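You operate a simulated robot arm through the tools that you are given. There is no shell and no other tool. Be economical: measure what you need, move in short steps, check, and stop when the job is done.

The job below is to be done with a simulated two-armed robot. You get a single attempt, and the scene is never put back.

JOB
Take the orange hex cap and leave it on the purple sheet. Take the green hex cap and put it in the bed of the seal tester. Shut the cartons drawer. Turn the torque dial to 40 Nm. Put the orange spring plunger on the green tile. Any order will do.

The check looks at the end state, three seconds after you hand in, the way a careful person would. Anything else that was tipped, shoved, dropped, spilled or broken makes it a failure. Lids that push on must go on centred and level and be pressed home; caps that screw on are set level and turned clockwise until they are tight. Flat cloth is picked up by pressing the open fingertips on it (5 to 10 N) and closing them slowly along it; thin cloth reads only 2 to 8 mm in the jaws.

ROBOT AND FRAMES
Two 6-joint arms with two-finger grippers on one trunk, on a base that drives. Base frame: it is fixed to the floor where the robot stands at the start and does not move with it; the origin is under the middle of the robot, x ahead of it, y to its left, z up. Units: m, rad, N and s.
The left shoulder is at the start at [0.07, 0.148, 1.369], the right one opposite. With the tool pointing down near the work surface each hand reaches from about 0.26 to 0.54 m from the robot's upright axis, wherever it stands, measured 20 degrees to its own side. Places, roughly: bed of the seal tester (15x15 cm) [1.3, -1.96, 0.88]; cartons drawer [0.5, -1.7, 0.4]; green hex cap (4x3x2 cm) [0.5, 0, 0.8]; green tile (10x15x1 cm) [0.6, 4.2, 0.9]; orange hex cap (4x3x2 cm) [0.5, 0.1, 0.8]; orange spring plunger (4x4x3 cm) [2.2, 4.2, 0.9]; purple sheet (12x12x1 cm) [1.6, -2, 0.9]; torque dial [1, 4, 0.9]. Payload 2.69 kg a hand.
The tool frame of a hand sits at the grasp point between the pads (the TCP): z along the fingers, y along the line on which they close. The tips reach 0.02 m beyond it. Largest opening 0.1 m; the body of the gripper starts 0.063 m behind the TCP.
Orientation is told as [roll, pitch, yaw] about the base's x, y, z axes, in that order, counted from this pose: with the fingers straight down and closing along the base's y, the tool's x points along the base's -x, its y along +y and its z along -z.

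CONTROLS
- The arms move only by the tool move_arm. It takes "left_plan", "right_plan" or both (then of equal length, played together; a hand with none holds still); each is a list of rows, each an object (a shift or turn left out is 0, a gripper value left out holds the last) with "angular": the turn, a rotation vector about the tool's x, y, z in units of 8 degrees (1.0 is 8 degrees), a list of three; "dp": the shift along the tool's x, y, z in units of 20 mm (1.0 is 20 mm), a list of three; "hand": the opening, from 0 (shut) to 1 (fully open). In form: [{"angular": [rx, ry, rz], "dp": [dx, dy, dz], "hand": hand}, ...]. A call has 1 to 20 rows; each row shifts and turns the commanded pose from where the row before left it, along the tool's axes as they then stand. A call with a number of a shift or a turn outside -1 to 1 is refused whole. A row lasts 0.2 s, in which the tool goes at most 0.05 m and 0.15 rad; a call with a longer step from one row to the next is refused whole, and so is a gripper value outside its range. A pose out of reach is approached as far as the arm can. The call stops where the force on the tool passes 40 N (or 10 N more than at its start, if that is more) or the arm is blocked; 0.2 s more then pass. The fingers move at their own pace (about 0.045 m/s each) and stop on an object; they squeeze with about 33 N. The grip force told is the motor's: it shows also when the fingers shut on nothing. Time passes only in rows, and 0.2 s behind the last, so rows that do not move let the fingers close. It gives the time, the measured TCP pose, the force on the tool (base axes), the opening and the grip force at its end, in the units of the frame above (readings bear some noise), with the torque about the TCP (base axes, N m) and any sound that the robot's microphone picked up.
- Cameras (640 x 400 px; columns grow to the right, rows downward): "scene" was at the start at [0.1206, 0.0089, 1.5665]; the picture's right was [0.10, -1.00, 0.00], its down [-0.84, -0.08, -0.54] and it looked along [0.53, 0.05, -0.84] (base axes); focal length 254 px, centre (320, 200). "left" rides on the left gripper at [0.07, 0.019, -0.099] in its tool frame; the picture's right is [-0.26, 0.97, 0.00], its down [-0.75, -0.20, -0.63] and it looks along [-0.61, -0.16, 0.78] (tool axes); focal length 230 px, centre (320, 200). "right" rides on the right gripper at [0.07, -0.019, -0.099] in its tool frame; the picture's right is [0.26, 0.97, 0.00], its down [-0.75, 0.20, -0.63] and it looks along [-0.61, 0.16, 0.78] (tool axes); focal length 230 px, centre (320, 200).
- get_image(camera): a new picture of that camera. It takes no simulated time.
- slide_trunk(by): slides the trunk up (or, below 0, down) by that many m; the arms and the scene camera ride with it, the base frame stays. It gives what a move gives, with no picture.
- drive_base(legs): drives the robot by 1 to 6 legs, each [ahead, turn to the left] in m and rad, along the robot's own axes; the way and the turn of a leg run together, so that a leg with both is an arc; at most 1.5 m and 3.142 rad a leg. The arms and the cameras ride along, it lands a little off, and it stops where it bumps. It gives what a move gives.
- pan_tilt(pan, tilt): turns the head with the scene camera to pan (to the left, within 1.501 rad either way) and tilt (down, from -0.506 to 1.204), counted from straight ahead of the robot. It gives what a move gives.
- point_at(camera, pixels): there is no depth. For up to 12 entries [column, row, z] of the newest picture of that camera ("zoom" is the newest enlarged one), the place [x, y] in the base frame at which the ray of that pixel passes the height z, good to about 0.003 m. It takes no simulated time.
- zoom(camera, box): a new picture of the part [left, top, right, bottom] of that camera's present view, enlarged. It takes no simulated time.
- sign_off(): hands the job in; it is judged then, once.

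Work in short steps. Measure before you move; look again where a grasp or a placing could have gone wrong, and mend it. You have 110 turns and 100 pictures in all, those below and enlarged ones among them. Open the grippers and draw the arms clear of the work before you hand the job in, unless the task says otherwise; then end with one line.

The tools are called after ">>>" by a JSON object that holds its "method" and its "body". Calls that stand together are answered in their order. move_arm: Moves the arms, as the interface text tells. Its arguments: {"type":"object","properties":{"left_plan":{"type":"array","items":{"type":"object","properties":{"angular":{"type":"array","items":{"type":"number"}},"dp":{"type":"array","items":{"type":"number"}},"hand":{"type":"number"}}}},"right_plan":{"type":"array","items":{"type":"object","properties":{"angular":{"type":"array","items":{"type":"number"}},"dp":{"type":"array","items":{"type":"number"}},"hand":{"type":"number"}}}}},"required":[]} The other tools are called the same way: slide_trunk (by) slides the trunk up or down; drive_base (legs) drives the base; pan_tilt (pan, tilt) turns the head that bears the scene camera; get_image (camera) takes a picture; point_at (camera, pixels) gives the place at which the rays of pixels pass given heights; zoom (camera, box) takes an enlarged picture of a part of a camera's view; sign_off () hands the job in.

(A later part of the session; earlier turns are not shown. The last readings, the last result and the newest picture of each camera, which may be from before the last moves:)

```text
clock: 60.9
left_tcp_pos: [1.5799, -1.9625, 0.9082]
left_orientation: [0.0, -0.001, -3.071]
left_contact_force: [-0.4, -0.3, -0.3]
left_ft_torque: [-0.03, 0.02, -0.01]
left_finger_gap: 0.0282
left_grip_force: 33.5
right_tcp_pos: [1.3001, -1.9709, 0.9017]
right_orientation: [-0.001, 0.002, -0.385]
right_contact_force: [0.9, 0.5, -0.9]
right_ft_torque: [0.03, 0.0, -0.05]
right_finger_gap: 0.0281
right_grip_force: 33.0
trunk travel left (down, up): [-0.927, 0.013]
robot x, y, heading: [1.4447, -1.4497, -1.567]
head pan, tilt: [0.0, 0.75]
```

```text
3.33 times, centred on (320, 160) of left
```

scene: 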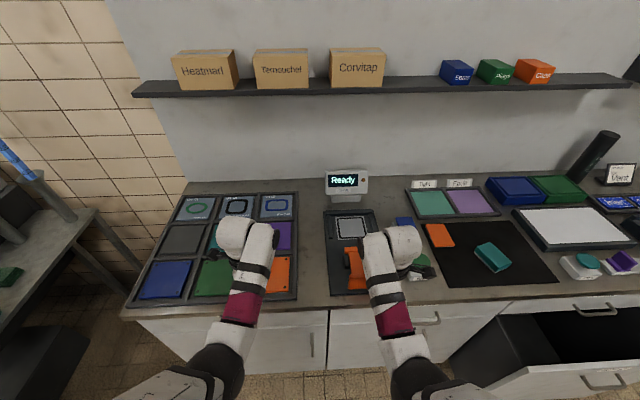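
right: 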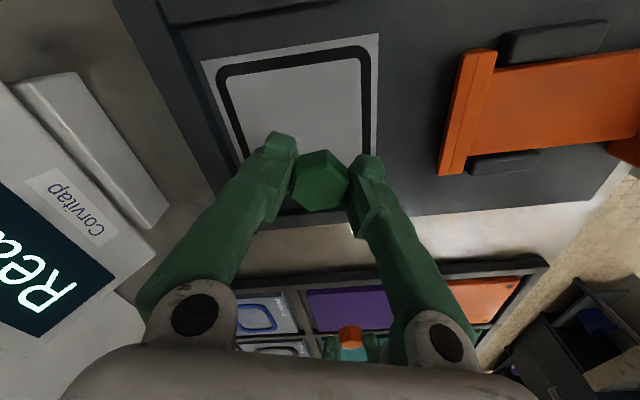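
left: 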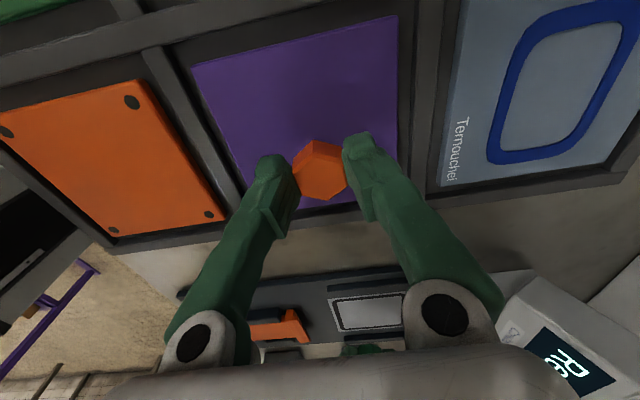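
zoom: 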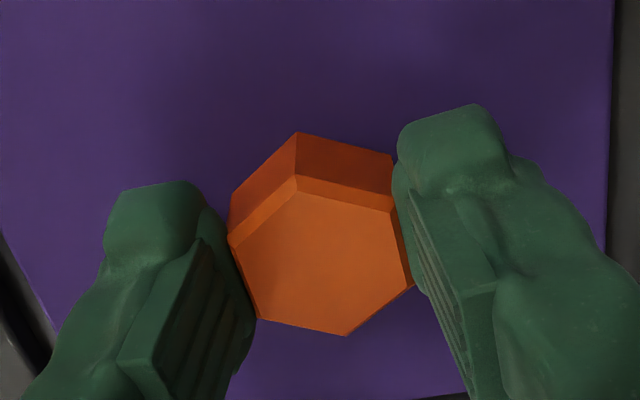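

Still no contact; continue.

>>> {"method": "move_arm", "body": {"left_plan": [{"dp": [0, 0, 0.1]}, {"dp": [0, 0, 0.1]}, {"dp": [0, 0, 0.1]}, {}], "right_plan": [{"dp": [0, 0, 0.1]}, {"dp": [0, 0, 0.1]}, {"dp": [0, 0, 0.1]}, {}]}}

```text
clock: 61.9
left_tcp_pos: [1.5785, -1.9612, 0.905]
left_orientation: [0.008, 0.0, -3.073]
left_contact_force: [1.6, -4.4, 16.7]
left_ft_torque: [-0.08, 0.01, 0.01]
left_finger_gap: 0.0283
left_grip_force: 32.5
right_tcp_pos: [1.2986, -1.9695, 0.8968]
right_orientation: [-0.001, 0.001, -0.385]
right_contact_force: [0.5, 0.4, -0.2]
right_ft_torque: [-0.01, 0.02, 0.02]
right_finger_gap: 0.0284
right_grip_force: 32.7
trunk travel left (down, up): [-0.927, 0.013]
robot x, y, heading: [1.4437, -1.4498, -1.566]
head pan, tilt: [0.0, 0.75]
```

Left is in contact (17 N): ease, open, and rise. Right goes down further.

>>> {"method": "move_arm", "body": {"left_plan": [{"dp": [0, 0, -0.06]}, {"hand": 0.6}, {"hand": 0.6}, {"hand": 0.6}, {"dp": [0, 0, -0.5]}, {"dp": [0, 0, -1]}, {"dp": [0, 0, -1]}, {"dp": [0, 0, -1]}], "right_plan": [{"dp": [0, 0, 0.1]}, {"dp": [0, 0, 0.1]}, {}, {}, {}, {}, {}, {}]}}

>>> {"method": "get_image", "body": {"camera": "left"}}

>>> {"method": "zoom", "body": {"camera": "right", "box": [240, 100, 400, 220]}}

```text
clock: 63.7
left_tcp_pos: [1.5785, -1.9605, 0.9732]
left_orientation: [0.0, -0.001, -3.073]
left_contact_force: [0.7, 0.0, 0.0]
left_ft_torque: [0.0, 0.01, -0.02]
left_finger_gap: 0.0599
left_grip_force: 0.1
right_tcp_pos: [1.3006, -1.9709, 0.8923]
right_orientation: [0.0, 0.003, -0.384]
right_contact_force: [0.0, 0.9, 0.9]
right_ft_torque: [0.03, 0.02, 0.03]
right_finger_gap: 0.0284
right_grip_force: 33.4
trunk travel left (down, up): [-0.927, 0.013]
robot x, y, heading: [1.4465, -1.4503, -1.568]
head pan, tilt: [0.0, 0.75]
```

```text
67 pictures are left
```

left: 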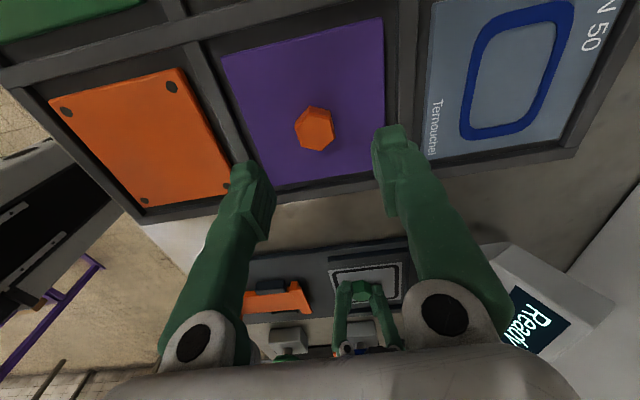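

```text
3.33 times, centred on (320, 160) of right
```

zoom: 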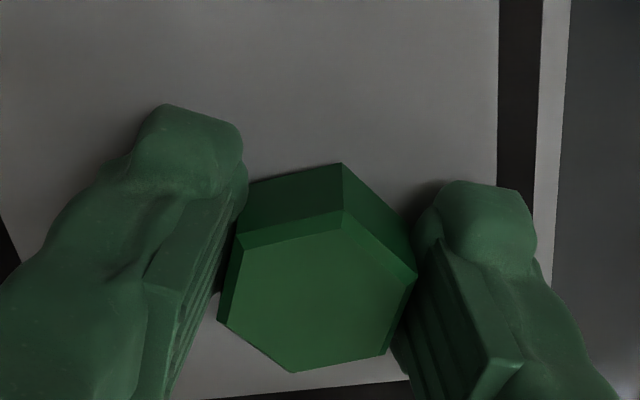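

Orange rests on the purple sheet. Right continues down in 2 mm steps.

>>> {"method": "move_arm", "body": {"right_plan": [{"dp": [0, 0, 0.1]}, {"dp": [0, 0, 0.1]}, {}]}}

```text
clock: 64.5
left_tcp_pos: [1.5786, -1.9577, 0.9742]
left_orientation: [0.001, -0.002, -3.072]
left_contact_force: [0.3, -0.1, 0.5]
left_ft_torque: [-0.01, -0.01, -0.01]
left_finger_gap: 0.0602
left_grip_force: 0.0
right_tcp_pos: [1.3001, -1.9703, 0.8902]
right_orientation: [-0.008, 0.0, -0.383]
right_contact_force: [-1.4, -2.0, 17.2]
right_ft_torque: [0.08, -0.03, -0.01]
right_finger_gap: 0.0281
right_grip_force: 33.4
trunk travel left (down, up): [-0.927, 0.013]
robot x, y, heading: [1.4462, -1.449, -1.569]
head pan, tilt: [0.0, 0.75]
```

Contact at 17 N: release and lift.

>>> {"method": "move_arm", "body": {"right_plan": [{"dp": [0, 0, -0.06]}, {"hand": 0.5}, {"hand": 0.5}, {"hand": 0.5}, {"dp": [0, 0, -0.5]}, {"dp": [0, 0, -1]}, {"dp": [0, 0, -1]}, {"dp": [0, 0, -1]}, {"dp": [0, 0, -1]}]}}

>>> {"method": "get_image", "body": {"camera": "right"}}

>>> {"method": "point_at", "body": {"camera": "left", "pixels": [[315, 128, 0.895]]}}

```text
clock: 66.5
left_tcp_pos: [1.5784, -1.9613, 0.9749]
left_orientation: [0.0, 0.001, -3.073]
left_contact_force: [-0.2, 1.4, 0.0]
left_ft_torque: [0.0, 0.05, -0.01]
left_finger_gap: 0.0599
left_grip_force: 0.0
right_tcp_pos: [1.3007, -1.9713, 0.9777]
right_orientation: [0.0, 0.002, -0.384]
right_contact_force: [0.1, -0.3, -0.4]
right_ft_torque: [0.03, -0.01, 0.02]
right_finger_gap: 0.0501
right_grip_force: 0.1
trunk travel left (down, up): [-0.927, 0.013]
robot x, y, heading: [1.4452, -1.451, -1.571]
head pan, tilt: [0.0, 0.75]
```

```text
65 pictures are left
```

right: 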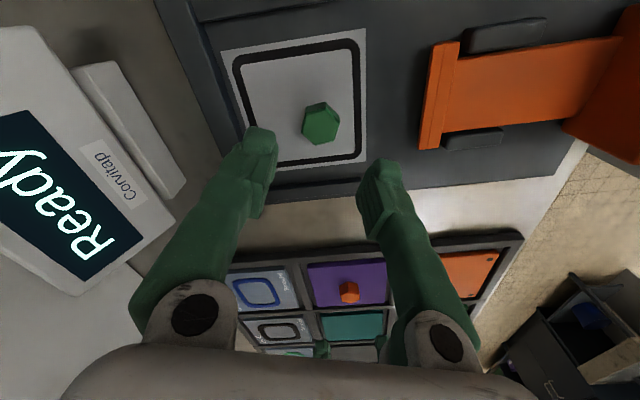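

```text
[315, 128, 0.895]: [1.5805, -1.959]
```

Both caps are in place. I raise the right hand along its entry path and back the base out to y≈−0.95.

>>> {"method": "move_arm", "body": {"right_plan": [{"dp": [0, 0, -0.6]}, {"dp": [0.468, 0.67, -0.3]}, {"dp": [0.468, 0.67, -0.3]}, {"dp": [0.468, 0.67, 0]}, {"dp": [0.468, 0.67, 0]}, {}], "left_plan": [{"dp": [0, 0, -0.5]}, {"dp": [0, 0, -0.5]}, {}, {}, {}, {}]}}

>>> {"method": "drive_base", "body": {"legs": [[-0.5, 0]]}}

>>> {"method": "get_image", "body": {"camera": "scene"}}

```text
clock: 67.9
left_tcp_pos: [1.5784, -1.9626, 0.9927]
left_orientation: [0.0, -0.001, -3.072]
left_contact_force: [-0.6, -0.4, -0.7]
left_ft_torque: [0.0, -0.01, -0.03]
left_finger_gap: 0.0598
left_grip_force: 0.1
right_tcp_pos: [1.286, -1.9095, 1.0024]
right_orientation: [-0.004, 0.0, -0.384]
right_contact_force: [-0.3, 1.1, -0.3]
right_ft_torque: [0.0, -0.02, 0.01]
right_finger_gap: 0.0498
right_grip_force: 0.0
trunk travel left (down, up): [-0.927, 0.013]
robot x, y, heading: [1.4461, -1.4484, -1.573]
head pan, tilt: [0.0, 0.75]
```

```text
clock: 70.8
left_tcp_pos: [1.5778, -1.4681, 0.9914]
left_orientation: [-0.002, -0.002, -3.069]
left_contact_force: [0.3, -0.2, 0.3]
left_ft_torque: [0.01, 0.02, -0.02]
left_finger_gap: 0.0599
left_grip_force: 0.0
right_tcp_pos: [1.2849, -1.414, 1.0016]
right_orientation: [-0.002, 0.002, -0.383]
right_contact_force: [0.6, 0.8, -0.1]
right_ft_torque: [-0.02, 0.0, -0.02]
right_finger_gap: 0.0499
right_grip_force: 0.1
trunk travel left (down, up): [-0.927, 0.013]
robot x, y, heading: [1.4445, -0.9535, -1.561]
head pan, tilt: [0.0, 0.75]
```

```text
64 pictures are left
```

scene: 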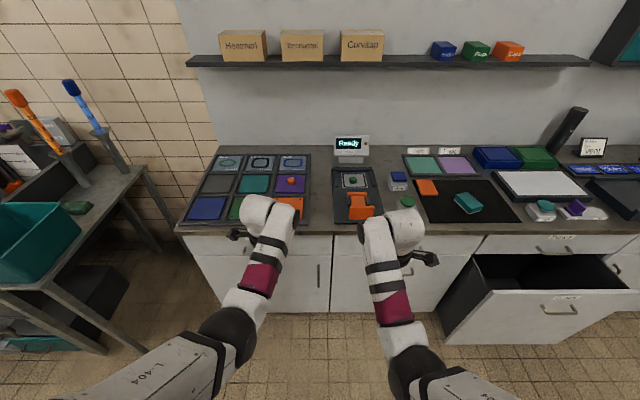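

Caps are well placed. Drive to x≈0.68 facing the drawer.

>>> {"method": "drive_base", "body": {"legs": [[0, -1.58], [0.77, 0], [0, 1.57]]}}

>>> {"method": "get_image", "body": {"camera": "scene"}}

```text
clock: 82.6
left_tcp_pos: [0.8495, -1.4707, 0.993]
left_orientation: [0.0, 0.001, -3.022]
left_contact_force: [-0.2, -0.5, -0.2]
left_ft_torque: [-0.05, -0.02, -0.01]
left_finger_gap: 0.0599
left_grip_force: 0.0
right_tcp_pos: [0.5545, -1.4328, 1.0041]
right_orientation: [-0.004, 0.002, -0.335]
right_contact_force: [-0.2, 0.4, -0.2]
right_ft_torque: [0.01, 0.01, 0.01]
right_finger_gap: 0.0501
right_grip_force: 0.0
trunk travel left (down, up): [-0.927, 0.013]
robot x, y, heading: [0.6957, -0.9624, -1.517]
head pan, tilt: [0.0, 0.75]
```

```text
63 pictures are left
```

scene: 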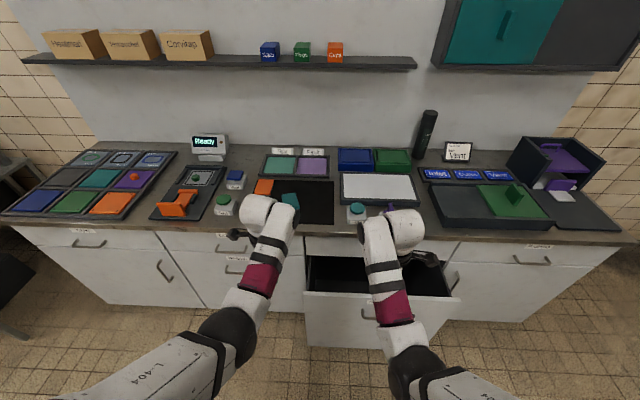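

Drawer front edge runs (304,291)–(460,297). Measure at candidate heights.

>>> {"method": "point_at", "body": {"camera": "scene", "pixels": [[304, 291, 0.7], [460, 297, 0.7], [304, 291, 0.6], [460, 297, 0.6], [309, 345, 0.1], [309, 345, 0.15], [309, 345, 0.05], [305, 255, 0.7], [450, 262, 0.7], [305, 228, 0.86]]}}

>>> {"method": "zoom", "body": {"camera": "scene", "box": [270, 210, 500, 360]}}

```text
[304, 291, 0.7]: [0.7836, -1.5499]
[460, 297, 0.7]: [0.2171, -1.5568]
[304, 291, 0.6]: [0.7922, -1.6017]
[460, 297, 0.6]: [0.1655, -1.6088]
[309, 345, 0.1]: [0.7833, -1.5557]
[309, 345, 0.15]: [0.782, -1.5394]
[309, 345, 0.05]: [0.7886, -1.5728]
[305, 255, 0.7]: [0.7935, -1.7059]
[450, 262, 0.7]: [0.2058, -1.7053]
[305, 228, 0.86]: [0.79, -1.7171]
```

```text
2.67 times, centred on (385, 285) of scene
```

zoom: 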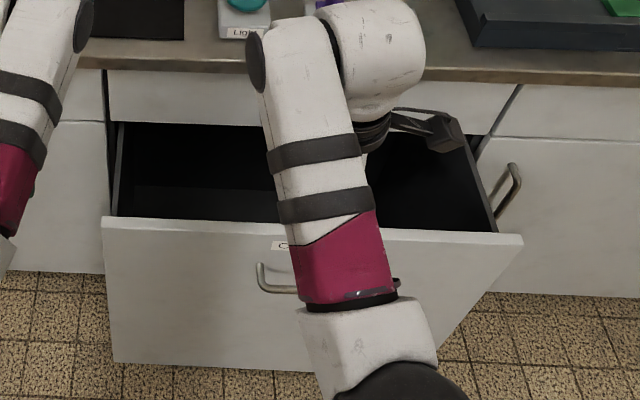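

Drawer front is at y≈−1.55, top z≈0.7; it must go in ~0.15 m. I back off, fold the left hand back, yaw the right hand straight with fingers shut, then lower the trunk.

>>> {"method": "drive_base", "body": {"legs": [[-0.15, -0.054]]}}

>>> {"method": "move_arm", "body": {"right_plan": [{"angular": [0, 0, 0.94], "hand": 0}, {"angular": [0, 0, 0.94]}, {"angular": [0, 0, 0.94]}, {"angular": [0, 0, 0.94]}, {"angular": [0, 0, 0.94]}, {"angular": [0, 0, 0.94]}, {"angular": [0, 0, 0.94]}, {"angular": [0, 0, 0.94]}, {"angular": [0, 0, 0.94]}, {}], "left_plan": [{"dp": [0, -1, 0]}, {"dp": [0, -1, 0]}, {"dp": [0, -1, 0]}, {"dp": [0, -1, 0]}, {"dp": [0, -1, 0]}, {"dp": [0, -1, 0]}, {}, {}, {}, {}]}}

>>> {"method": "slide_trunk", "body": {"by": -0.45}}

>>> {"method": "get_image", "body": {"camera": "scene"}}

```text
clock: 84.0
left_tcp_pos: [0.8164, -1.3263, 0.9931]
left_orientation: [-0.002, 0.0, -3.08]
left_contact_force: [0.2, 0.6, -0.1]
left_ft_torque: [-0.01, 0.0, -0.02]
left_finger_gap: 0.0597
left_grip_force: 0.1
right_tcp_pos: [0.5244, -1.2716, 1.0024]
right_orientation: [-0.002, 0.002, -0.394]
right_contact_force: [-0.3, -0.2, -0.8]
right_ft_torque: [-0.03, 0.02, 0.01]
right_finger_gap: 0.0502
right_grip_force: 0.1
trunk travel left (down, up): [-0.927, 0.013]
robot x, y, heading: [0.6914, -0.8096, -1.574]
head pan, tilt: [0.0, 0.75]
```

```text
clock: 85.3
left_tcp_pos: [0.8897, -1.2496, 1.0054]
left_orientation: [0.071, 0.157, -3.02]
left_contact_force: [-0.4, 0.7, 0.7]
left_ft_torque: [0.02, -0.04, -0.01]
left_finger_gap: 0.0601
left_grip_force: 0.1
left hand out of reach, approached as far as the arm can: row 6
right_tcp_pos: [0.5254, -1.2717, 1.0036]
right_orientation: [-0.005, -0.002, -1.044]
right_contact_force: [-0.3, 0.1, 0.3]
right_ft_torque: [-0.02, 0.01, -0.01]
right_finger_gap: 0.0002
right_grip_force: 29.6
trunk travel left (down, up): [-0.927, 0.013]
robot x, y, heading: [0.6929, -0.8106, -1.576]
head pan, tilt: [0.0, 0.75]
stopped in row 6 (left hand): the arm was blocked; the commanded pose is now the measured one
```

```text
refused: -0.45 is not a number from -0.4 to 0.4
```

```text
61 pictures are left
```

scene: 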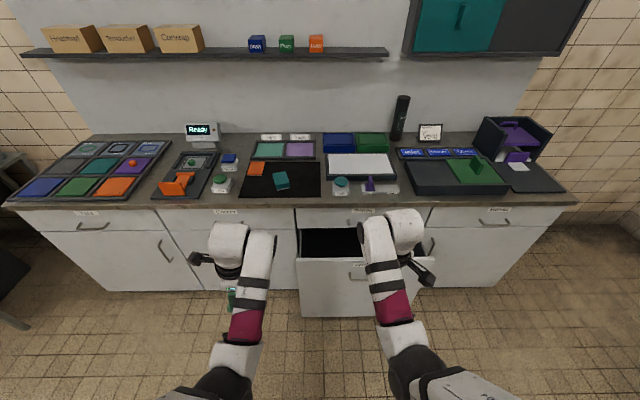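

Finish the right yaw, then lower the trunk 0.4.

>>> {"method": "move_arm", "body": {"right_plan": [{"angular": [0, 0, 0.94]}, {"angular": [0, 0, 0.94]}, {"angular": [0, 0, 0.94]}, {"angular": [0, 0, 0.94]}, {}]}}

>>> {"method": "slide_trunk", "body": {"by": -0.4}}

>>> {"method": "move_arm", "body": {"right_plan": [{"angular": [0, -0.9, 0]}, {"angular": [0, -0.9, 0]}, {"angular": [0, -0.9, 0]}, {"angular": [0, -0.9, 0]}, {"angular": [0, -0.9, 0]}, {"angular": [0, -0.9, 0]}, {}]}}

>>> {"method": "get_image", "body": {"camera": "right"}}

```text
clock: 86.5
left_tcp_pos: [0.8882, -1.2522, 1.0048]
left_orientation: [0.072, 0.158, -3.022]
left_contact_force: [-0.4, 0.6, 0.3]
left_ft_torque: [0.04, -0.02, -0.03]
left_finger_gap: 0.0598
left_grip_force: 0.0
right_tcp_pos: [0.5239, -1.2721, 1.0031]
right_orientation: [-0.002, -0.004, -1.571]
right_contact_force: [0.3, 1.1, -0.2]
right_ft_torque: [-0.01, 0.01, 0.02]
right_finger_gap: 0.0
right_grip_force: 29.8
trunk travel left (down, up): [-0.927, 0.013]
robot x, y, heading: [0.6915, -0.8107, -1.574]
head pan, tilt: [0.0, 0.75]
```

```text
clock: 90.3
left_tcp_pos: [0.8884, -1.2501, 0.6055]
left_orientation: [0.07, 0.156, -3.019]
left_contact_force: [-0.5, -0.7, -0.2]
left_ft_torque: [0.01, -0.01, 0.0]
left_finger_gap: 0.0601
left_grip_force: 0.1
right_tcp_pos: [0.5234, -1.2701, 0.6043]
right_orientation: [-0.002, -0.003, -1.569]
right_contact_force: [-0.5, -0.4, -0.1]
right_ft_torque: [0.0, -0.02, -0.04]
right_finger_gap: 0.0
right_grip_force: 29.5
trunk travel left (down, up): [-0.527, 0.413]
robot x, y, heading: [0.6901, -0.8098, -1.578]
head pan, tilt: [0.0, 0.75]
```

```text
clock: 91.3
left_tcp_pos: [0.8896, -1.252, 0.6054]
left_orientation: [0.07, 0.158, -3.021]
left_contact_force: [0.1, 0.3, 0.0]
left_ft_torque: [-0.01, -0.01, -0.02]
left_finger_gap: 0.0601
left_grip_force: 0.0
right_tcp_pos: [0.4575, -1.2789, 0.6086]
right_orientation: [-0.174, -0.471, -1.52]
right_contact_force: [0.2, 0.0, 0.7]
right_ft_torque: [-0.03, 0.02, 0.0]
right_finger_gap: 0.0001
right_grip_force: 30.0
trunk travel left (down, up): [-0.527, 0.413]
robot x, y, heading: [0.6928, -0.8111, -1.579]
head pan, tilt: [0.0, 0.75]
stopped in row 4 (right hand): the arm was blocked; the commanded pose is now the measured one
```

```text
60 pictures are left
```

right: 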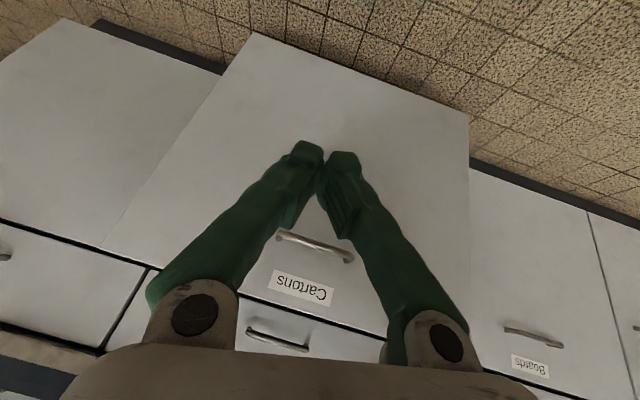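

The right hand is tilted 27° with the fingertips leading. Lower the trunk 0.15 so the tips are below the handle, and pull the left hand down and back.

>>> {"method": "slide_trunk", "body": {"by": -0.15}}

>>> {"method": "move_arm", "body": {"left_plan": [{"dp": [0, 0, 1]}, {"dp": [0, 0, 1]}, {"dp": [0, 0, 1]}, {"dp": [0, 0, 1]}, {"dp": [0, -1, 0]}, {"dp": [0, -1, 0]}, {"dp": [0, -1, 0]}, {"dp": [0, -1, 0]}, {"dp": [0, -1, 0]}, {}]}}

>>> {"method": "get_image", "body": {"camera": "right"}}

```text
clock: 93.0
left_tcp_pos: [0.8896, -1.2513, 0.455]
left_orientation: [0.073, 0.156, -3.021]
left_contact_force: [-0.3, 0.1, -0.2]
left_ft_torque: [0.03, -0.01, 0.02]
left_finger_gap: 0.0598
left_grip_force: 0.0
right_tcp_pos: [0.4559, -1.2792, 0.4581]
right_orientation: [-0.173, -0.472, -1.52]
right_contact_force: [0.4, -0.2, 0.1]
right_ft_torque: [0.01, 0.02, 0.0]
right_finger_gap: 0.0
right_grip_force: 29.5
trunk travel left (down, up): [-0.377, 0.563]
robot x, y, heading: [0.6889, -0.8097, -1.578]
head pan, tilt: [0.0, 0.75]
```

```text
clock: 95.2
left_tcp_pos: [0.9519, -1.1634, 0.3757]
left_orientation: [0.103, 0.296, -3.013]
left_contact_force: [-0.4, 0.8, 0.3]
left_ft_torque: [0.06, 0.04, 0.01]
left_finger_gap: 0.06
left_grip_force: 0.0
right_tcp_pos: [0.4556, -1.279, 0.4585]
right_orientation: [-0.173, -0.472, -1.519]
right_contact_force: [0.1, 0.1, 0.1]
right_ft_torque: [-0.01, 0.01, 0.0]
right_finger_gap: 0.0
right_grip_force: 30.1
trunk travel left (down, up): [-0.377, 0.563]
robot x, y, heading: [0.6851, -0.8128, -1.575]
head pan, tilt: [0.0, 0.75]
stopped in row 10 (left hand): the arm was blocked; the commanded pose is now the measured one
```

```text
59 pictures are left
```

right: 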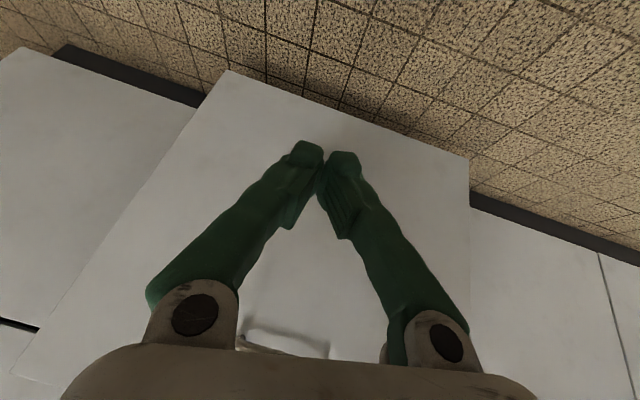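

Clear path to the drawer face. Drive ahead 0.22 and check.

>>> {"method": "drive_base", "body": {"legs": [[0.22, 0]]}}

>>> {"method": "get_image", "body": {"camera": "right"}}

```text
clock: 96.8
left_tcp_pos: [0.955, -1.3822, 0.3773]
left_orientation: [0.101, 0.293, -3.007]
left_contact_force: [-0.5, 0.1, -0.2]
left_ft_torque: [0.03, 0.0, 0.01]
left_finger_gap: 0.0597
left_grip_force: 0.1
right_tcp_pos: [0.4605, -1.5019, 0.4559]
right_orientation: [-0.174, -0.47, -1.513]
right_contact_force: [0.2, 0.1, -0.8]
right_ft_torque: [-0.01, -0.05, 0.02]
right_finger_gap: 0.0
right_grip_force: 29.8
trunk travel left (down, up): [-0.377, 0.563]
robot x, y, heading: [0.6889, -1.0318, -1.566]
head pan, tilt: [0.0, 0.75]
```

```text
58 pictures are left
```

right: 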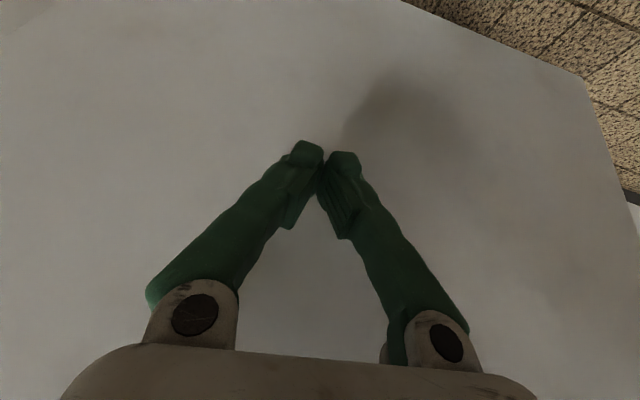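

Near contact. Drive 0.12 more, watching force.

>>> {"method": "drive_base", "body": {"legs": [[0.12, 0]]}}

>>> {"method": "get_image", "body": {"camera": "scene"}}

```text
clock: 98.1
left_tcp_pos: [0.9549, -1.5031, 0.3755]
left_orientation: [0.099, 0.296, -3.006]
left_contact_force: [0.6, -0.1, -0.3]
left_ft_torque: [0.02, 0.02, 0.01]
left_finger_gap: 0.0598
left_grip_force: 0.0
right_tcp_pos: [0.461, -1.6247, 0.4568]
right_orientation: [-0.175, -0.469, -1.51]
right_contact_force: [0.5, -1.2, -0.4]
right_ft_torque: [-0.03, 0.02, -0.01]
right_finger_gap: 0.0001
right_grip_force: 29.8
trunk travel left (down, up): [-0.377, 0.563]
robot x, y, heading: [0.6867, -1.1554, -1.567]
head pan, tilt: [0.0, 0.75]
```

```text
57 pictures are left
```

scene: 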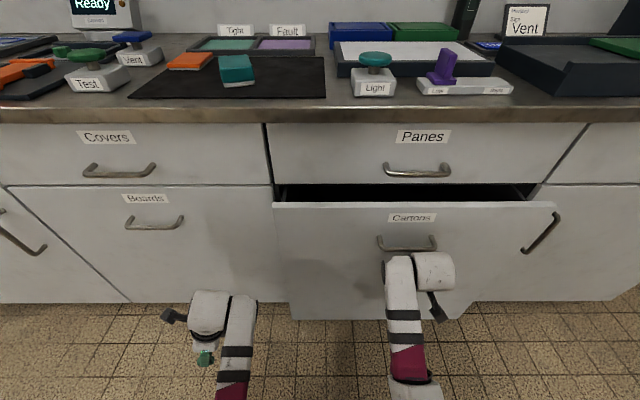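

The drawer is moving in. Drive 0.05 more.

>>> {"method": "drive_base", "body": {"legs": [[0.05, 0]]}}

>>> {"method": "get_image", "body": {"camera": "scene"}}

```text
clock: 99.0
left_tcp_pos: [0.9548, -1.5547, 0.3768]
left_orientation: [0.101, 0.295, -3.006]
left_contact_force: [0.4, 0.6, -0.2]
left_ft_torque: [-0.01, 0.0, 0.0]
left_finger_gap: 0.0597
left_grip_force: 0.0
right_tcp_pos: [0.4606, -1.6749, 0.458]
right_orientation: [-0.175, -0.473, -1.511]
right_contact_force: [0.3, -0.1, -0.5]
right_ft_torque: [-0.01, 0.0, 0.01]
right_finger_gap: 0.0
right_grip_force: 29.6
trunk travel left (down, up): [-0.377, 0.563]
robot x, y, heading: [0.6938, -1.2065, -1.568]
head pan, tilt: [0.0, 0.75]
```

```text
56 pictures are left
```

scene: 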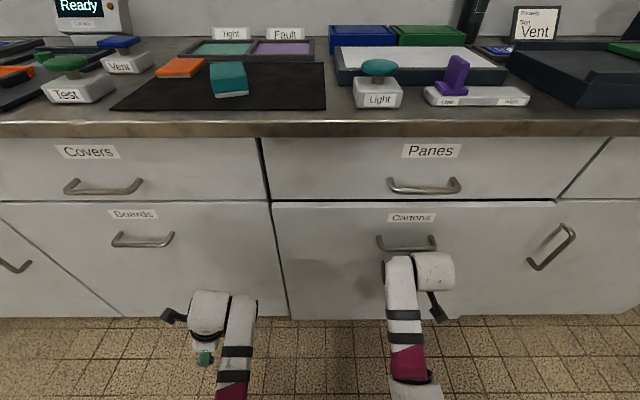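

Almost flush. Push a final 0.02.

>>> {"method": "drive_base", "body": {"legs": [[0.02, 0]]}}

>>> {"method": "zoom", "body": {"camera": "scene", "box": [230, 120, 590, 330]}}

```text
clock: 99.8
left_tcp_pos: [0.9544, -1.574, 0.3768]
left_orientation: [0.102, 0.297, -3.008]
left_contact_force: [0.3, -0.7, -0.2]
left_ft_torque: [-0.01, 0.0, 0.03]
left_finger_gap: 0.0601
left_grip_force: 0.1
right_tcp_pos: [0.4602, -1.6927, 0.4571]
right_orientation: [-0.172, -0.468, -1.513]
right_contact_force: [-2.0, 8.8, -11.2]
right_ft_torque: [-1.07, -0.04, 0.02]
right_finger_gap: 0.0
right_grip_force: 29.7
trunk travel left (down, up): [-0.377, 0.563]
robot x, y, heading: [0.6929, -1.2253, -1.569]
head pan, tilt: [0.0, 0.75]
```

```text
1.78 times, centred on (410, 225) of scene
```

zoom: 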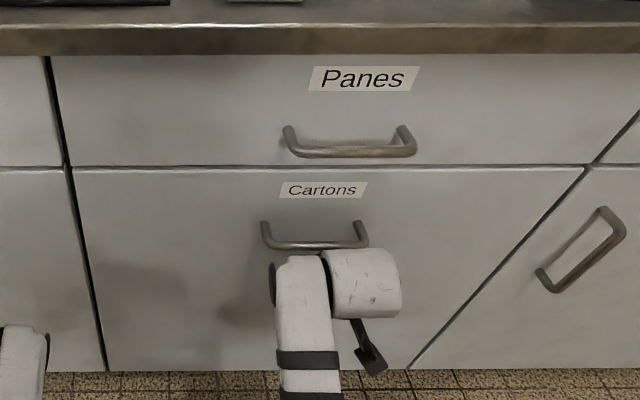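

Flush at 14 N. Back away, raise the trunk, and look toward +y.

>>> {"method": "drive_base", "body": {"legs": [[-0.4, 0]]}}

>>> {"method": "slide_trunk", "body": {"by": 0.4}}

>>> {"method": "slide_trunk", "body": {"by": 0.15}}

>>> {"method": "drive_base", "body": {"legs": [[0, 1.0]]}}

>>> {"method": "pan_tilt", "body": {"pan": 1.3, "tilt": 0.4}}

>>> {"method": "get_image", "body": {"camera": "scene"}}

```text
clock: 102.3
left_tcp_pos: [0.954, -1.1816, 0.3756]
left_orientation: [0.102, 0.294, -3.008]
left_contact_force: [0.1, -0.8, 0.2]
left_ft_torque: [0.0, -0.02, -0.01]
left_finger_gap: 0.06
left_grip_force: 0.0
right_tcp_pos: [0.4589, -1.2993, 0.4558]
right_orientation: [-0.176, -0.467, -1.515]
right_contact_force: [0.1, 0.6, -0.1]
right_ft_torque: [-0.02, 0.01, -0.03]
right_finger_gap: 0.0
right_grip_force: 29.4
trunk travel left (down, up): [-0.377, 0.563]
robot x, y, heading: [0.6874, -0.8324, -1.577]
head pan, tilt: [0.0, 0.75]
```

```text
clock: 106.1
left_tcp_pos: [0.9553, -1.1815, 0.7766]
left_orientation: [0.1, 0.294, -3.009]
left_contact_force: [0.0, -0.4, -0.3]
left_ft_torque: [0.01, -0.02, -0.03]
left_finger_gap: 0.0598
left_grip_force: 0.1
right_tcp_pos: [0.4602, -1.2999, 0.858]
right_orientation: [-0.175, -0.466, -1.514]
right_contact_force: [0.2, -1.0, -0.3]
right_ft_torque: [0.01, -0.03, -0.04]
right_finger_gap: 0.0
right_grip_force: 29.6
trunk travel left (down, up): [-0.777, 0.163]
robot x, y, heading: [0.6896, -0.8313, -1.569]
head pan, tilt: [0.0, 0.75]
```

```text
clock: 107.8
left_tcp_pos: [0.9546, -1.1819, 0.9273]
left_orientation: [0.102, 0.297, -3.009]
left_contact_force: [0.0, -0.3, -0.2]
left_ft_torque: [0.03, 0.0, 0.02]
left_finger_gap: 0.06
left_grip_force: 0.2
right_tcp_pos: [0.4592, -1.2998, 1.0077]
right_orientation: [-0.174, -0.469, -1.514]
right_contact_force: [0.1, 0.5, 0.4]
right_ft_torque: [0.02, -0.02, -0.02]
right_finger_gap: 0.0001
right_grip_force: 29.4
trunk travel left (down, up): [-0.927, 0.013]
robot x, y, heading: [0.6898, -0.8315, -1.579]
head pan, tilt: [0.0, 0.75]
```

```text
clock: 110.8
left_tcp_pos: [1.1281, -0.7977, 0.9264]
left_orientation: [0.102, 0.296, -2.01]
left_contact_force: [-0.2, -0.4, -0.8]
left_ft_torque: [-0.01, 0.01, -0.01]
left_finger_gap: 0.0602
left_grip_force: 0.0
right_tcp_pos: [0.9592, -1.278, 1.0072]
right_orientation: [-0.176, -0.468, -0.515]
right_contact_force: [0.0, -0.3, 0.0]
right_ft_torque: [-0.02, 0.01, -0.04]
right_finger_gap: 0.0
right_grip_force: 28.7
trunk travel left (down, up): [-0.927, 0.013]
robot x, y, heading: [0.6922, -0.8328, -0.568]
head pan, tilt: [0.0, 0.75]
```

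```text
clock: 112.3
left_tcp_pos: [1.1268, -0.7984, 0.9275]
left_orientation: [0.102, 0.295, -2.009]
left_contact_force: [-0.1, -0.3, -0.5]
left_ft_torque: [0.0, 0.0, -0.02]
left_finger_gap: 0.06
left_grip_force: 0.1
right_tcp_pos: [0.9595, -1.2795, 1.0063]
right_orientation: [-0.177, -0.468, -0.513]
right_contact_force: [-0.5, -0.1, -1.1]
right_ft_torque: [-0.01, 0.01, -0.02]
right_finger_gap: 0.0001
right_grip_force: 29.4
trunk travel left (down, up): [-0.927, 0.013]
robot x, y, heading: [0.6936, -0.8316, -0.567]
head pan, tilt: [1.3, 0.4]
```

```text
54 pictures are left
```

scene: 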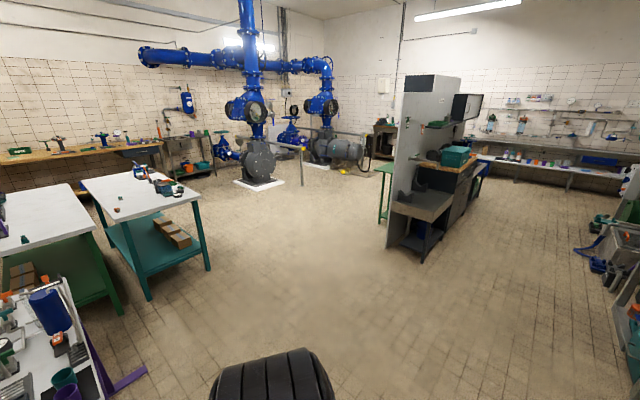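

Measure floor obstacles on the way to the far bench.

>>> {"method": "point_at", "body": {"camera": "scene", "pixels": [[210, 270, 0], [150, 300, 0], [122, 315, 0], [197, 195, 0.85], [168, 183, 0], [213, 178, 0], [235, 182, 0], [260, 192, 0], [160, 147, 0.9], [147, 370, 0], [308, 182, 0], [388, 250, 0]]}}

>>> {"method": "zoom", "body": {"camera": "scene", "box": [0, 80, 320, 280]}}

```text
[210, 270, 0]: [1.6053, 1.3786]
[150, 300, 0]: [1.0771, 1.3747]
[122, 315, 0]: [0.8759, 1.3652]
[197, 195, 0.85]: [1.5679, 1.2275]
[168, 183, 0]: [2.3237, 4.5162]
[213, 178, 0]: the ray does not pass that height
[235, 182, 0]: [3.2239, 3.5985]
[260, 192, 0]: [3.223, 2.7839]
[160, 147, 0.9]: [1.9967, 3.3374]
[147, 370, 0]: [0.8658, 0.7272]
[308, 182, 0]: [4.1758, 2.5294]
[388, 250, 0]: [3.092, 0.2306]
```

```text
2.00 times, centred on (160, 180) of scene
```

zoom: 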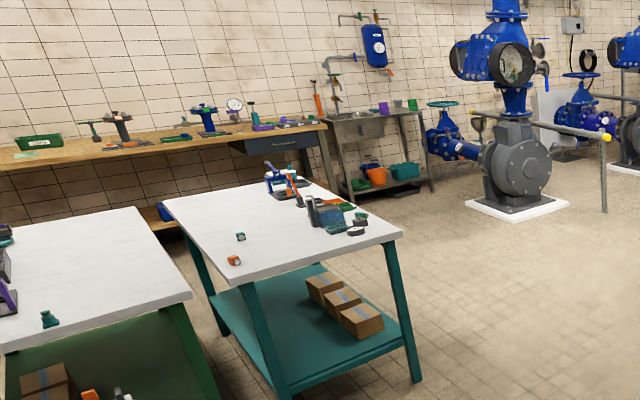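

Path: along y≈−0.83 to x≈2.15, then north between the teal table (x≤1.6) and pump (x≥3).

>>> {"method": "drive_base", "body": {"legs": [[0, 0.567], [1.45, 0], [0, 1.57]]}}

>>> {"method": "pan_tilt", "body": {"pan": 0, "tilt": 0.35}}

>>> {"method": "get_image", "body": {"camera": "scene"}}

```text
clock: 124.8
left_tcp_pos: [1.9023, -0.5176, 0.9279]
left_orientation: [0.105, 0.295, 0.039]
left_contact_force: [0.3, 0.4, 0.1]
left_ft_torque: [-0.02, 0.01, -0.01]
left_finger_gap: 0.06
left_grip_force: 0.0
right_tcp_pos: [2.4063, -0.4463, 1.0069]
right_orientation: [-0.176, -0.466, 1.535]
right_contact_force: [0.5, -0.9, 0.5]
right_ft_torque: [0.0, 0.0, 0.0]
right_finger_gap: 0.0002
right_grip_force: 29.5
trunk travel left (down, up): [-0.927, 0.013]
robot x, y, heading: [2.1325, -0.8923, 1.476]
head pan, tilt: [1.3, 0.4]
```

```text
clock: 126.2
left_tcp_pos: [1.902, -0.5176, 0.9272]
left_orientation: [0.104, 0.296, 0.04]
left_contact_force: [-0.3, 0.0, 0.8]
left_ft_torque: [-0.04, 0.02, 0.04]
left_finger_gap: 0.0603
left_grip_force: 0.0
right_tcp_pos: [2.4047, -0.4468, 1.006]
right_orientation: [-0.175, -0.467, 1.535]
right_contact_force: [0.6, 0.1, 1.0]
right_ft_torque: [0.05, 0.01, -0.01]
right_finger_gap: 0.0001
right_grip_force: 29.4
trunk travel left (down, up): [-0.927, 0.013]
robot x, y, heading: [2.1357, -0.8918, 1.476]
head pan, tilt: [0.0, 0.351]
```

```text
52 pictures are left
```

scene: 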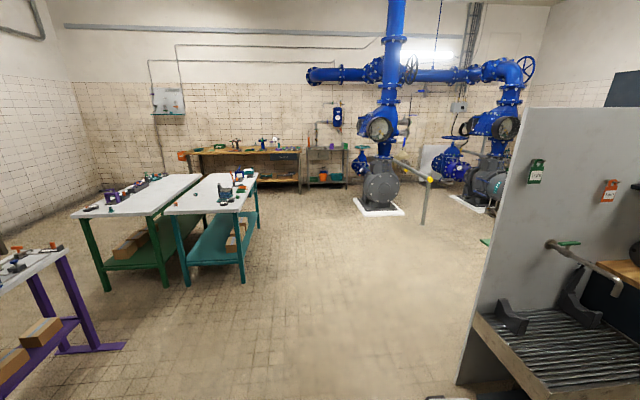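

Clear corridor. Drive north to y≈3.05.

>>> {"method": "drive_base", "body": {"legs": [[0, 0.095], [1.5, 0], [1.5, 0], [0.9, 0]]}}

>>> {"method": "pan_tilt", "body": {"pan": 0.0, "tilt": 0.7}}

>>> {"method": "get_image", "body": {"camera": "scene"}}

```text
clock: 145.8
left_tcp_pos: [1.8217, 3.4087, 0.9283]
left_orientation: [0.104, 0.295, 0.135]
left_contact_force: [0.4, -0.6, -0.5]
left_ft_torque: [0.01, 0.0, 0.01]
left_finger_gap: 0.0598
left_grip_force: 0.0
right_tcp_pos: [2.3166, 3.5273, 1.0072]
right_orientation: [-0.176, -0.466, 1.631]
right_contact_force: [-1.4, -1.2, 0.0]
right_ft_torque: [-0.01, 0.0, 0.01]
right_finger_gap: 0.0
right_grip_force: 29.1
trunk travel left (down, up): [-0.927, 0.013]
robot x, y, heading: [2.0903, 3.0622, 1.573]
head pan, tilt: [0.0, 0.351]
```

```text
clock: 146.6
left_tcp_pos: [1.821, 3.4092, 0.9262]
left_orientation: [0.105, 0.295, 0.137]
left_contact_force: [0.4, -0.6, 0.3]
left_ft_torque: [0.0, -0.01, 0.02]
left_finger_gap: 0.0596
left_grip_force: 0.0
right_tcp_pos: [2.3167, 3.5285, 1.0072]
right_orientation: [-0.175, -0.467, 1.631]
right_contact_force: [-0.2, -0.5, -0.4]
right_ft_torque: [0.01, 0.01, 0.01]
right_finger_gap: 0.0
right_grip_force: 29.4
trunk travel left (down, up): [-0.927, 0.013]
robot x, y, heading: [2.0914, 3.0587, 1.572]
head pan, tilt: [0.0, 0.7]
```

```text
51 pictures are left
```

scene: 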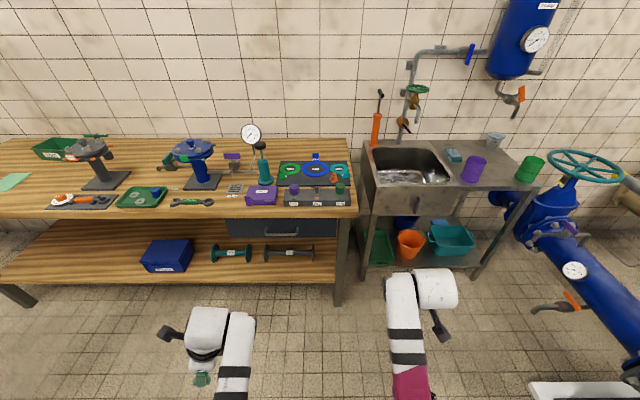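

Enlarge the bench's right end and centre.

>>> {"method": "zoom", "body": {"camera": "scene", "box": [220, 120, 370, 215]}}

>>> {"method": "zoom", "body": {"camera": "scene", "box": [0, 120, 240, 230]}}

>>> {"method": "point_at", "body": {"camera": "scene", "pixels": [[333, 180, 0.9], [15, 182, 0.9], [250, 135, 1.0], [356, 210, 0.88], [100, 180, 0.9]]}}

```text
4.21 times, centred on (295, 168) of scene
```

zoom: 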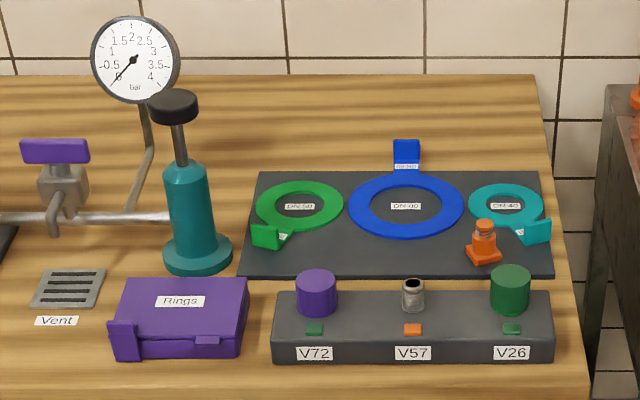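

```text
2.67 times, centred on (120, 175) of scene
```

zoom: 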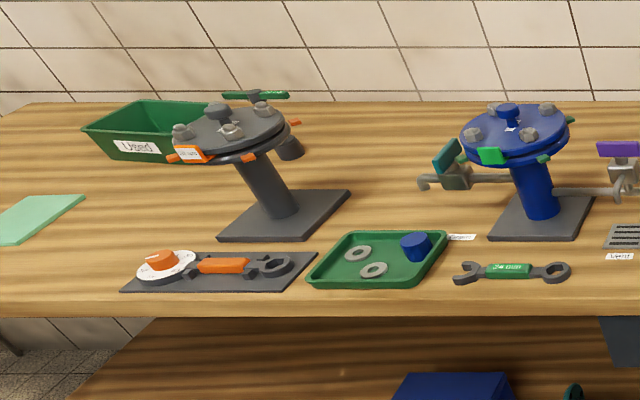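

```text
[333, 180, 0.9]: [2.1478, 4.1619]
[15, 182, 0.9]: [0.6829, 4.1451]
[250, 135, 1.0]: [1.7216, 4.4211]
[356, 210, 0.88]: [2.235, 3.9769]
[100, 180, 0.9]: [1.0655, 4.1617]
```

Plunger ≈(2.145,4.14), dial ≈(1.0,4.05), tile ≈(0.65,4.15). I level both hands and tuck the left one back and outward.

>>> {"method": "move_arm", "body": {"right_plan": [{"angular": [-0.625, 0, 0], "hand": 0.5}, {"angular": [-0.625, 0, 0]}, {"angular": [0, 0.84, 0]}, {"angular": [0, 0.84, 0]}, {"angular": [0, 0.84, 0]}, {"angular": [0, 0.84, 0]}, {}, {}, {}, {}, {}, {}], "left_plan": [{"angular": [0.75, 0, 0]}, {"angular": [0, -0.7, 0]}, {"angular": [0, -0.7, 0]}, {"angular": [0, -0.7, 0]}, {"dp": [0.6, -1, 0]}, {"dp": [0.6, -1, 0]}, {"dp": [0.6, -1, 0]}, {"dp": [0.6, -1, 0]}, {"dp": [0.6, -1, 0]}, {"dp": [0.6, -1, 0]}, {"dp": [0.6, -1, 0]}, {}]}}

```text
clock: 149.2
left_tcp_pos: [1.7592, 3.258, 0.9287]
left_orientation: [0.0, 0.001, 0.136]
left_contact_force: [-0.1, -0.1, -0.4]
left_ft_torque: [0.02, 0.0, 0.03]
left_finger_gap: 0.0599
left_grip_force: 0.2
right_tcp_pos: [2.3159, 3.5325, 1.0012]
right_orientation: [0.0, 0.002, 1.632]
right_contact_force: [0.0, -0.4, 0.6]
right_ft_torque: [0.01, 0.0, 0.02]
right_finger_gap: 0.0501
right_grip_force: 0.0
right hand out of reach, approached as far as the arm can: row 6
trunk travel left (down, up): [-0.927, 0.013]
robot x, y, heading: [2.087, 3.0606, 1.576]
head pan, tilt: [0.0, 0.7]
```

Both level. Approach in two steps: first to y≈3.45, x≈1.96.

>>> {"method": "drive_base", "body": {"legs": [[0, 0.32], [0.41, 0], [0, -0.325]]}}

>>> {"method": "get_image", "body": {"camera": "scene"}}

```text
clock: 153.7
left_tcp_pos: [1.6347, 3.631, 0.9279]
left_orientation: [0.0, 0.001, 0.129]
left_contact_force: [0.2, -0.3, 0.5]
left_ft_torque: [-0.03, -0.02, -0.01]
left_finger_gap: 0.06
left_grip_force: 0.0
right_tcp_pos: [2.1931, 3.9016, 1.0012]
right_orientation: [-0.003, 0.003, 1.626]
right_contact_force: [-0.5, 0.7, -0.5]
right_ft_torque: [-0.02, 0.0, 0.01]
right_finger_gap: 0.0501
right_grip_force: 0.1
trunk travel left (down, up): [-0.927, 0.013]
robot x, y, heading: [1.967, 3.4284, 1.571]
head pan, tilt: [0.0, 0.7]
```

```text
48 pictures are left
```

scene: 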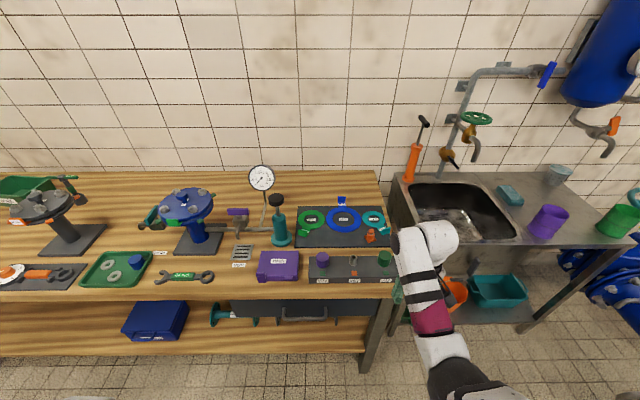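

Enlarge the plunger area and measure it at two heights.

>>> {"method": "zoom", "body": {"camera": "scene", "box": [290, 190, 410, 290]}}

>>> {"method": "point_at", "body": {"camera": "scene", "pixels": [[371, 240, 0.88], [371, 237, 0.89], [370, 282, 0.88]]}}

>>> {"method": "get_image", "body": {"camera": "right"}}

```text
4.00 times, centred on (350, 240) of scene
```

zoom: 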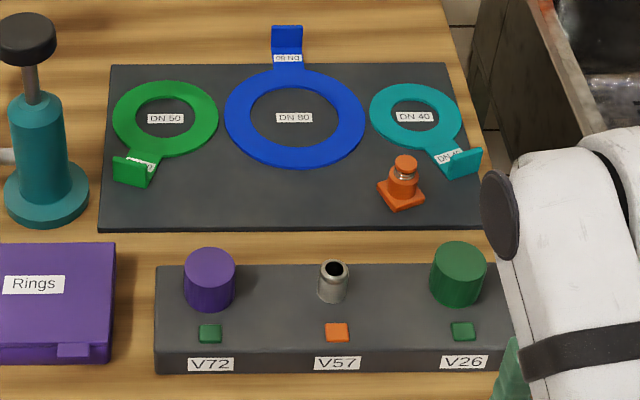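

```text
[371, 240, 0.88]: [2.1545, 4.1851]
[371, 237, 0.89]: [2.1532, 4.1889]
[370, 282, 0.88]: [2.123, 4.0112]
```

```text
46 pictures are left
```

right: 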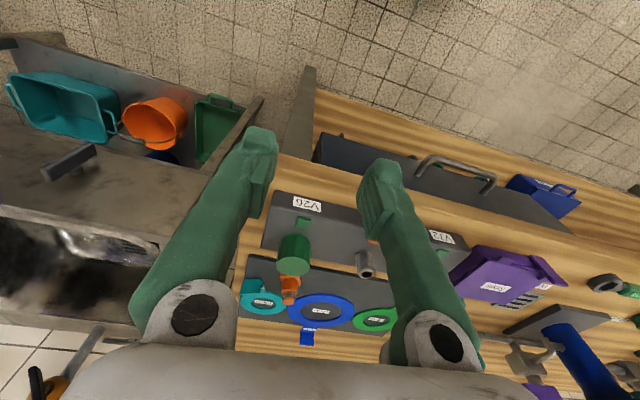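

Plunger ≈(2.153,4.185). Check the bench's leg and shelf front before going closer.

>>> {"method": "point_at", "body": {"camera": "scene", "pixels": [[369, 372, 0.0], [200, 350, 0.3], [200, 350, 0.25], [200, 297, 0.86], [365, 300, 0.84]]}}

>>> {"method": "zoom", "body": {"camera": "right", "box": [230, 180, 410, 350]}}

```text
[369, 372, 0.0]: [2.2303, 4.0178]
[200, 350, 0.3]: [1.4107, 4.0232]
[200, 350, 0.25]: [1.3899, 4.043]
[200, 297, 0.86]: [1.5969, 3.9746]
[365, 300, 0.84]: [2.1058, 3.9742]
```

```text
2.35 times, centred on (320, 265) of right
```

zoom: 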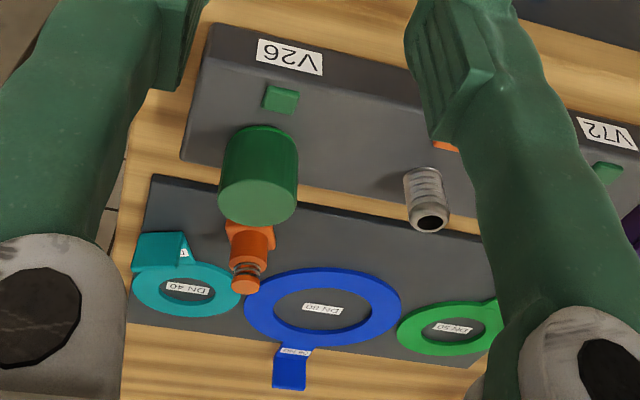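

Legs and shelf start at y≈4.02, so 0.26 m closer is safe.

>>> {"method": "drive_base", "body": {"legs": [[0.26, 0]]}}

>>> {"method": "get_image", "body": {"camera": "right"}}

>>> {"method": "get_image", "body": {"camera": "scene"}}

```text
clock: 155.6
left_tcp_pos: [1.6336, 3.881, 0.9305]
left_orientation: [0.001, 0.0, 0.137]
left_contact_force: [0.0, 0.5, -0.9]
left_ft_torque: [0.02, 0.01, 0.04]
left_finger_gap: 0.06
left_grip_force: 0.1
right_tcp_pos: [2.1912, 4.1562, 1.0023]
right_orientation: [-0.001, 0.0, 1.631]
right_contact_force: [-0.3, -0.2, 0.0]
right_ft_torque: [0.04, 0.03, -0.02]
right_finger_gap: 0.0497
right_grip_force: 0.0
trunk travel left (down, up): [-0.927, 0.013]
robot x, y, heading: [1.9632, 3.6872, 1.578]
head pan, tilt: [0.0, 0.7]
```

```text
44 pictures are left
```

right: 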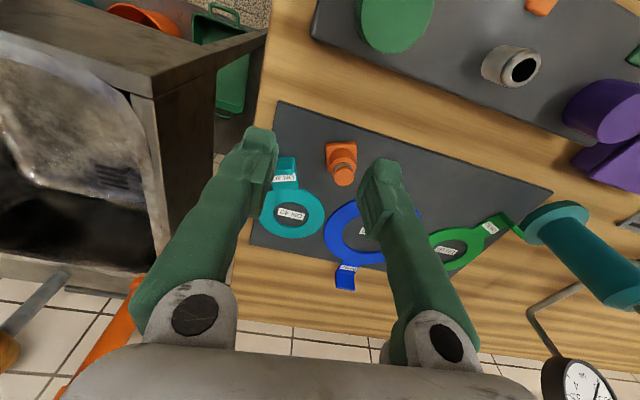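

```text
43 pictures are left
```

scene: 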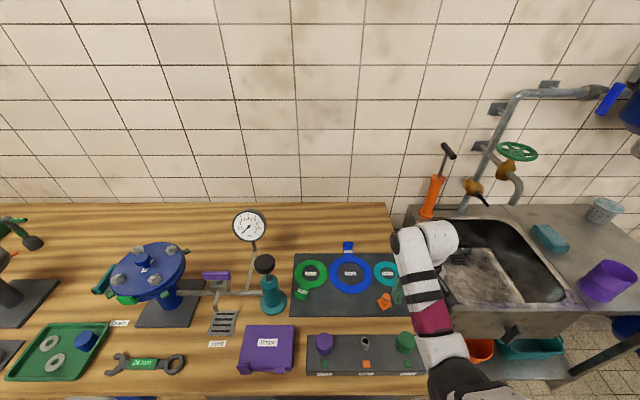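

Measure the plunger top (343,175) and base (341,150) in the right view.

>>> {"method": "point_at", "body": {"camera": "right", "pixels": [[343, 175, 0.91], [343, 175, 0.9], [343, 175, 0.92], [341, 150, 0.88], [286, 165, 0.88], [286, 160, 0.9]]}}

>>> {"method": "point_at", "body": {"camera": "scene", "pixels": [[384, 297, 0.91], [384, 297, 0.9], [385, 305, 0.88]]}}

>>> {"method": "zoom", "body": {"camera": "right", "box": [240, 100, 400, 220]}}

```text
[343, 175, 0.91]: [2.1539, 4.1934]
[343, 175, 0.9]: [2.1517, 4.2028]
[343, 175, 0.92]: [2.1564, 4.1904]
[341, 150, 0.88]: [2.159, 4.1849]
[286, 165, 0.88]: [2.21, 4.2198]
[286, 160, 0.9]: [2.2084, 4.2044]
```

```text
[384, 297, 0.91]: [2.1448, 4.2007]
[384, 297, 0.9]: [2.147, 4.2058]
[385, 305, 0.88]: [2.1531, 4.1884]
```

```text
3.33 times, centred on (320, 160) of right
```

zoom: 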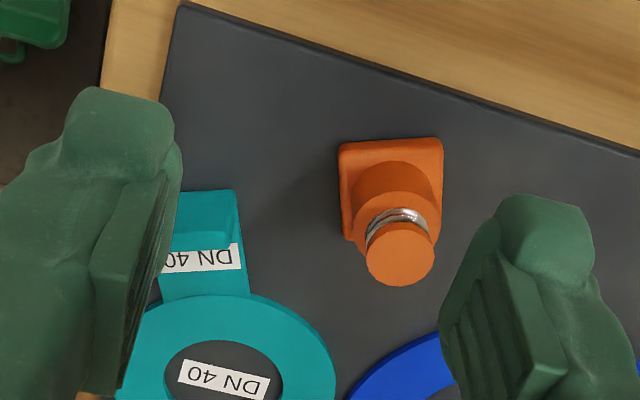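

Target (2.154,4.191). Move over it, then lower to z≈0.93.

>>> {"method": "move_arm", "body": {"right_plan": [{"dp": [-0.62, 0.58, 0.2]}, {"dp": [-0.62, 0.58, 0.2]}, {"dp": [-0.62, 0.58, 0.2]}, {"dp": [0, 0, 0.75]}, {"dp": [0, 0, 0.75]}, {"dp": [0, 0, 0.75]}, {"dp": [0, 0, 0.75]}, {}]}}

>>> {"method": "zoom", "body": {"camera": "right", "box": [220, 80, 420, 230]}}

```text
clock: 157.4
left_tcp_pos: [1.6347, 3.8827, 0.9278]
left_orientation: [0.0, 0.002, 0.137]
left_contact_force: [0.0, -0.3, -0.2]
left_ft_torque: [0.03, 0.01, -0.01]
left_finger_gap: 0.06
left_grip_force: 0.0
right_tcp_pos: [2.1551, 4.1916, 0.9286]
right_orientation: [0.001, 0.002, 1.632]
right_contact_force: [-0.2, 0.0, 0.8]
right_ft_torque: [-0.02, 0.0, -0.02]
right_finger_gap: 0.0499
right_grip_force: 0.0
trunk travel left (down, up): [-0.927, 0.013]
robot x, y, heading: [1.9619, 3.6849, 1.574]
head pan, tilt: [0.0, 0.7]
```

```text
2.67 times, centred on (320, 155) of right
```

zoom: 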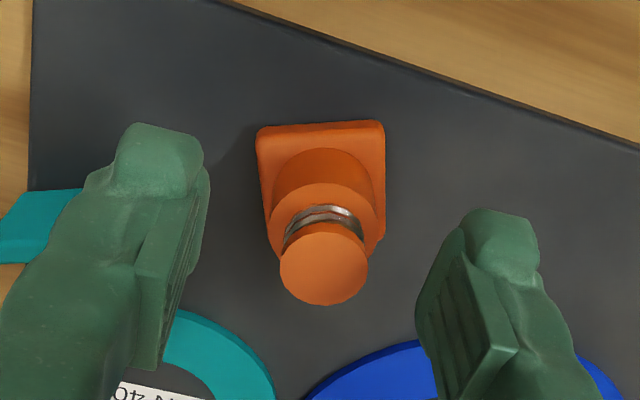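

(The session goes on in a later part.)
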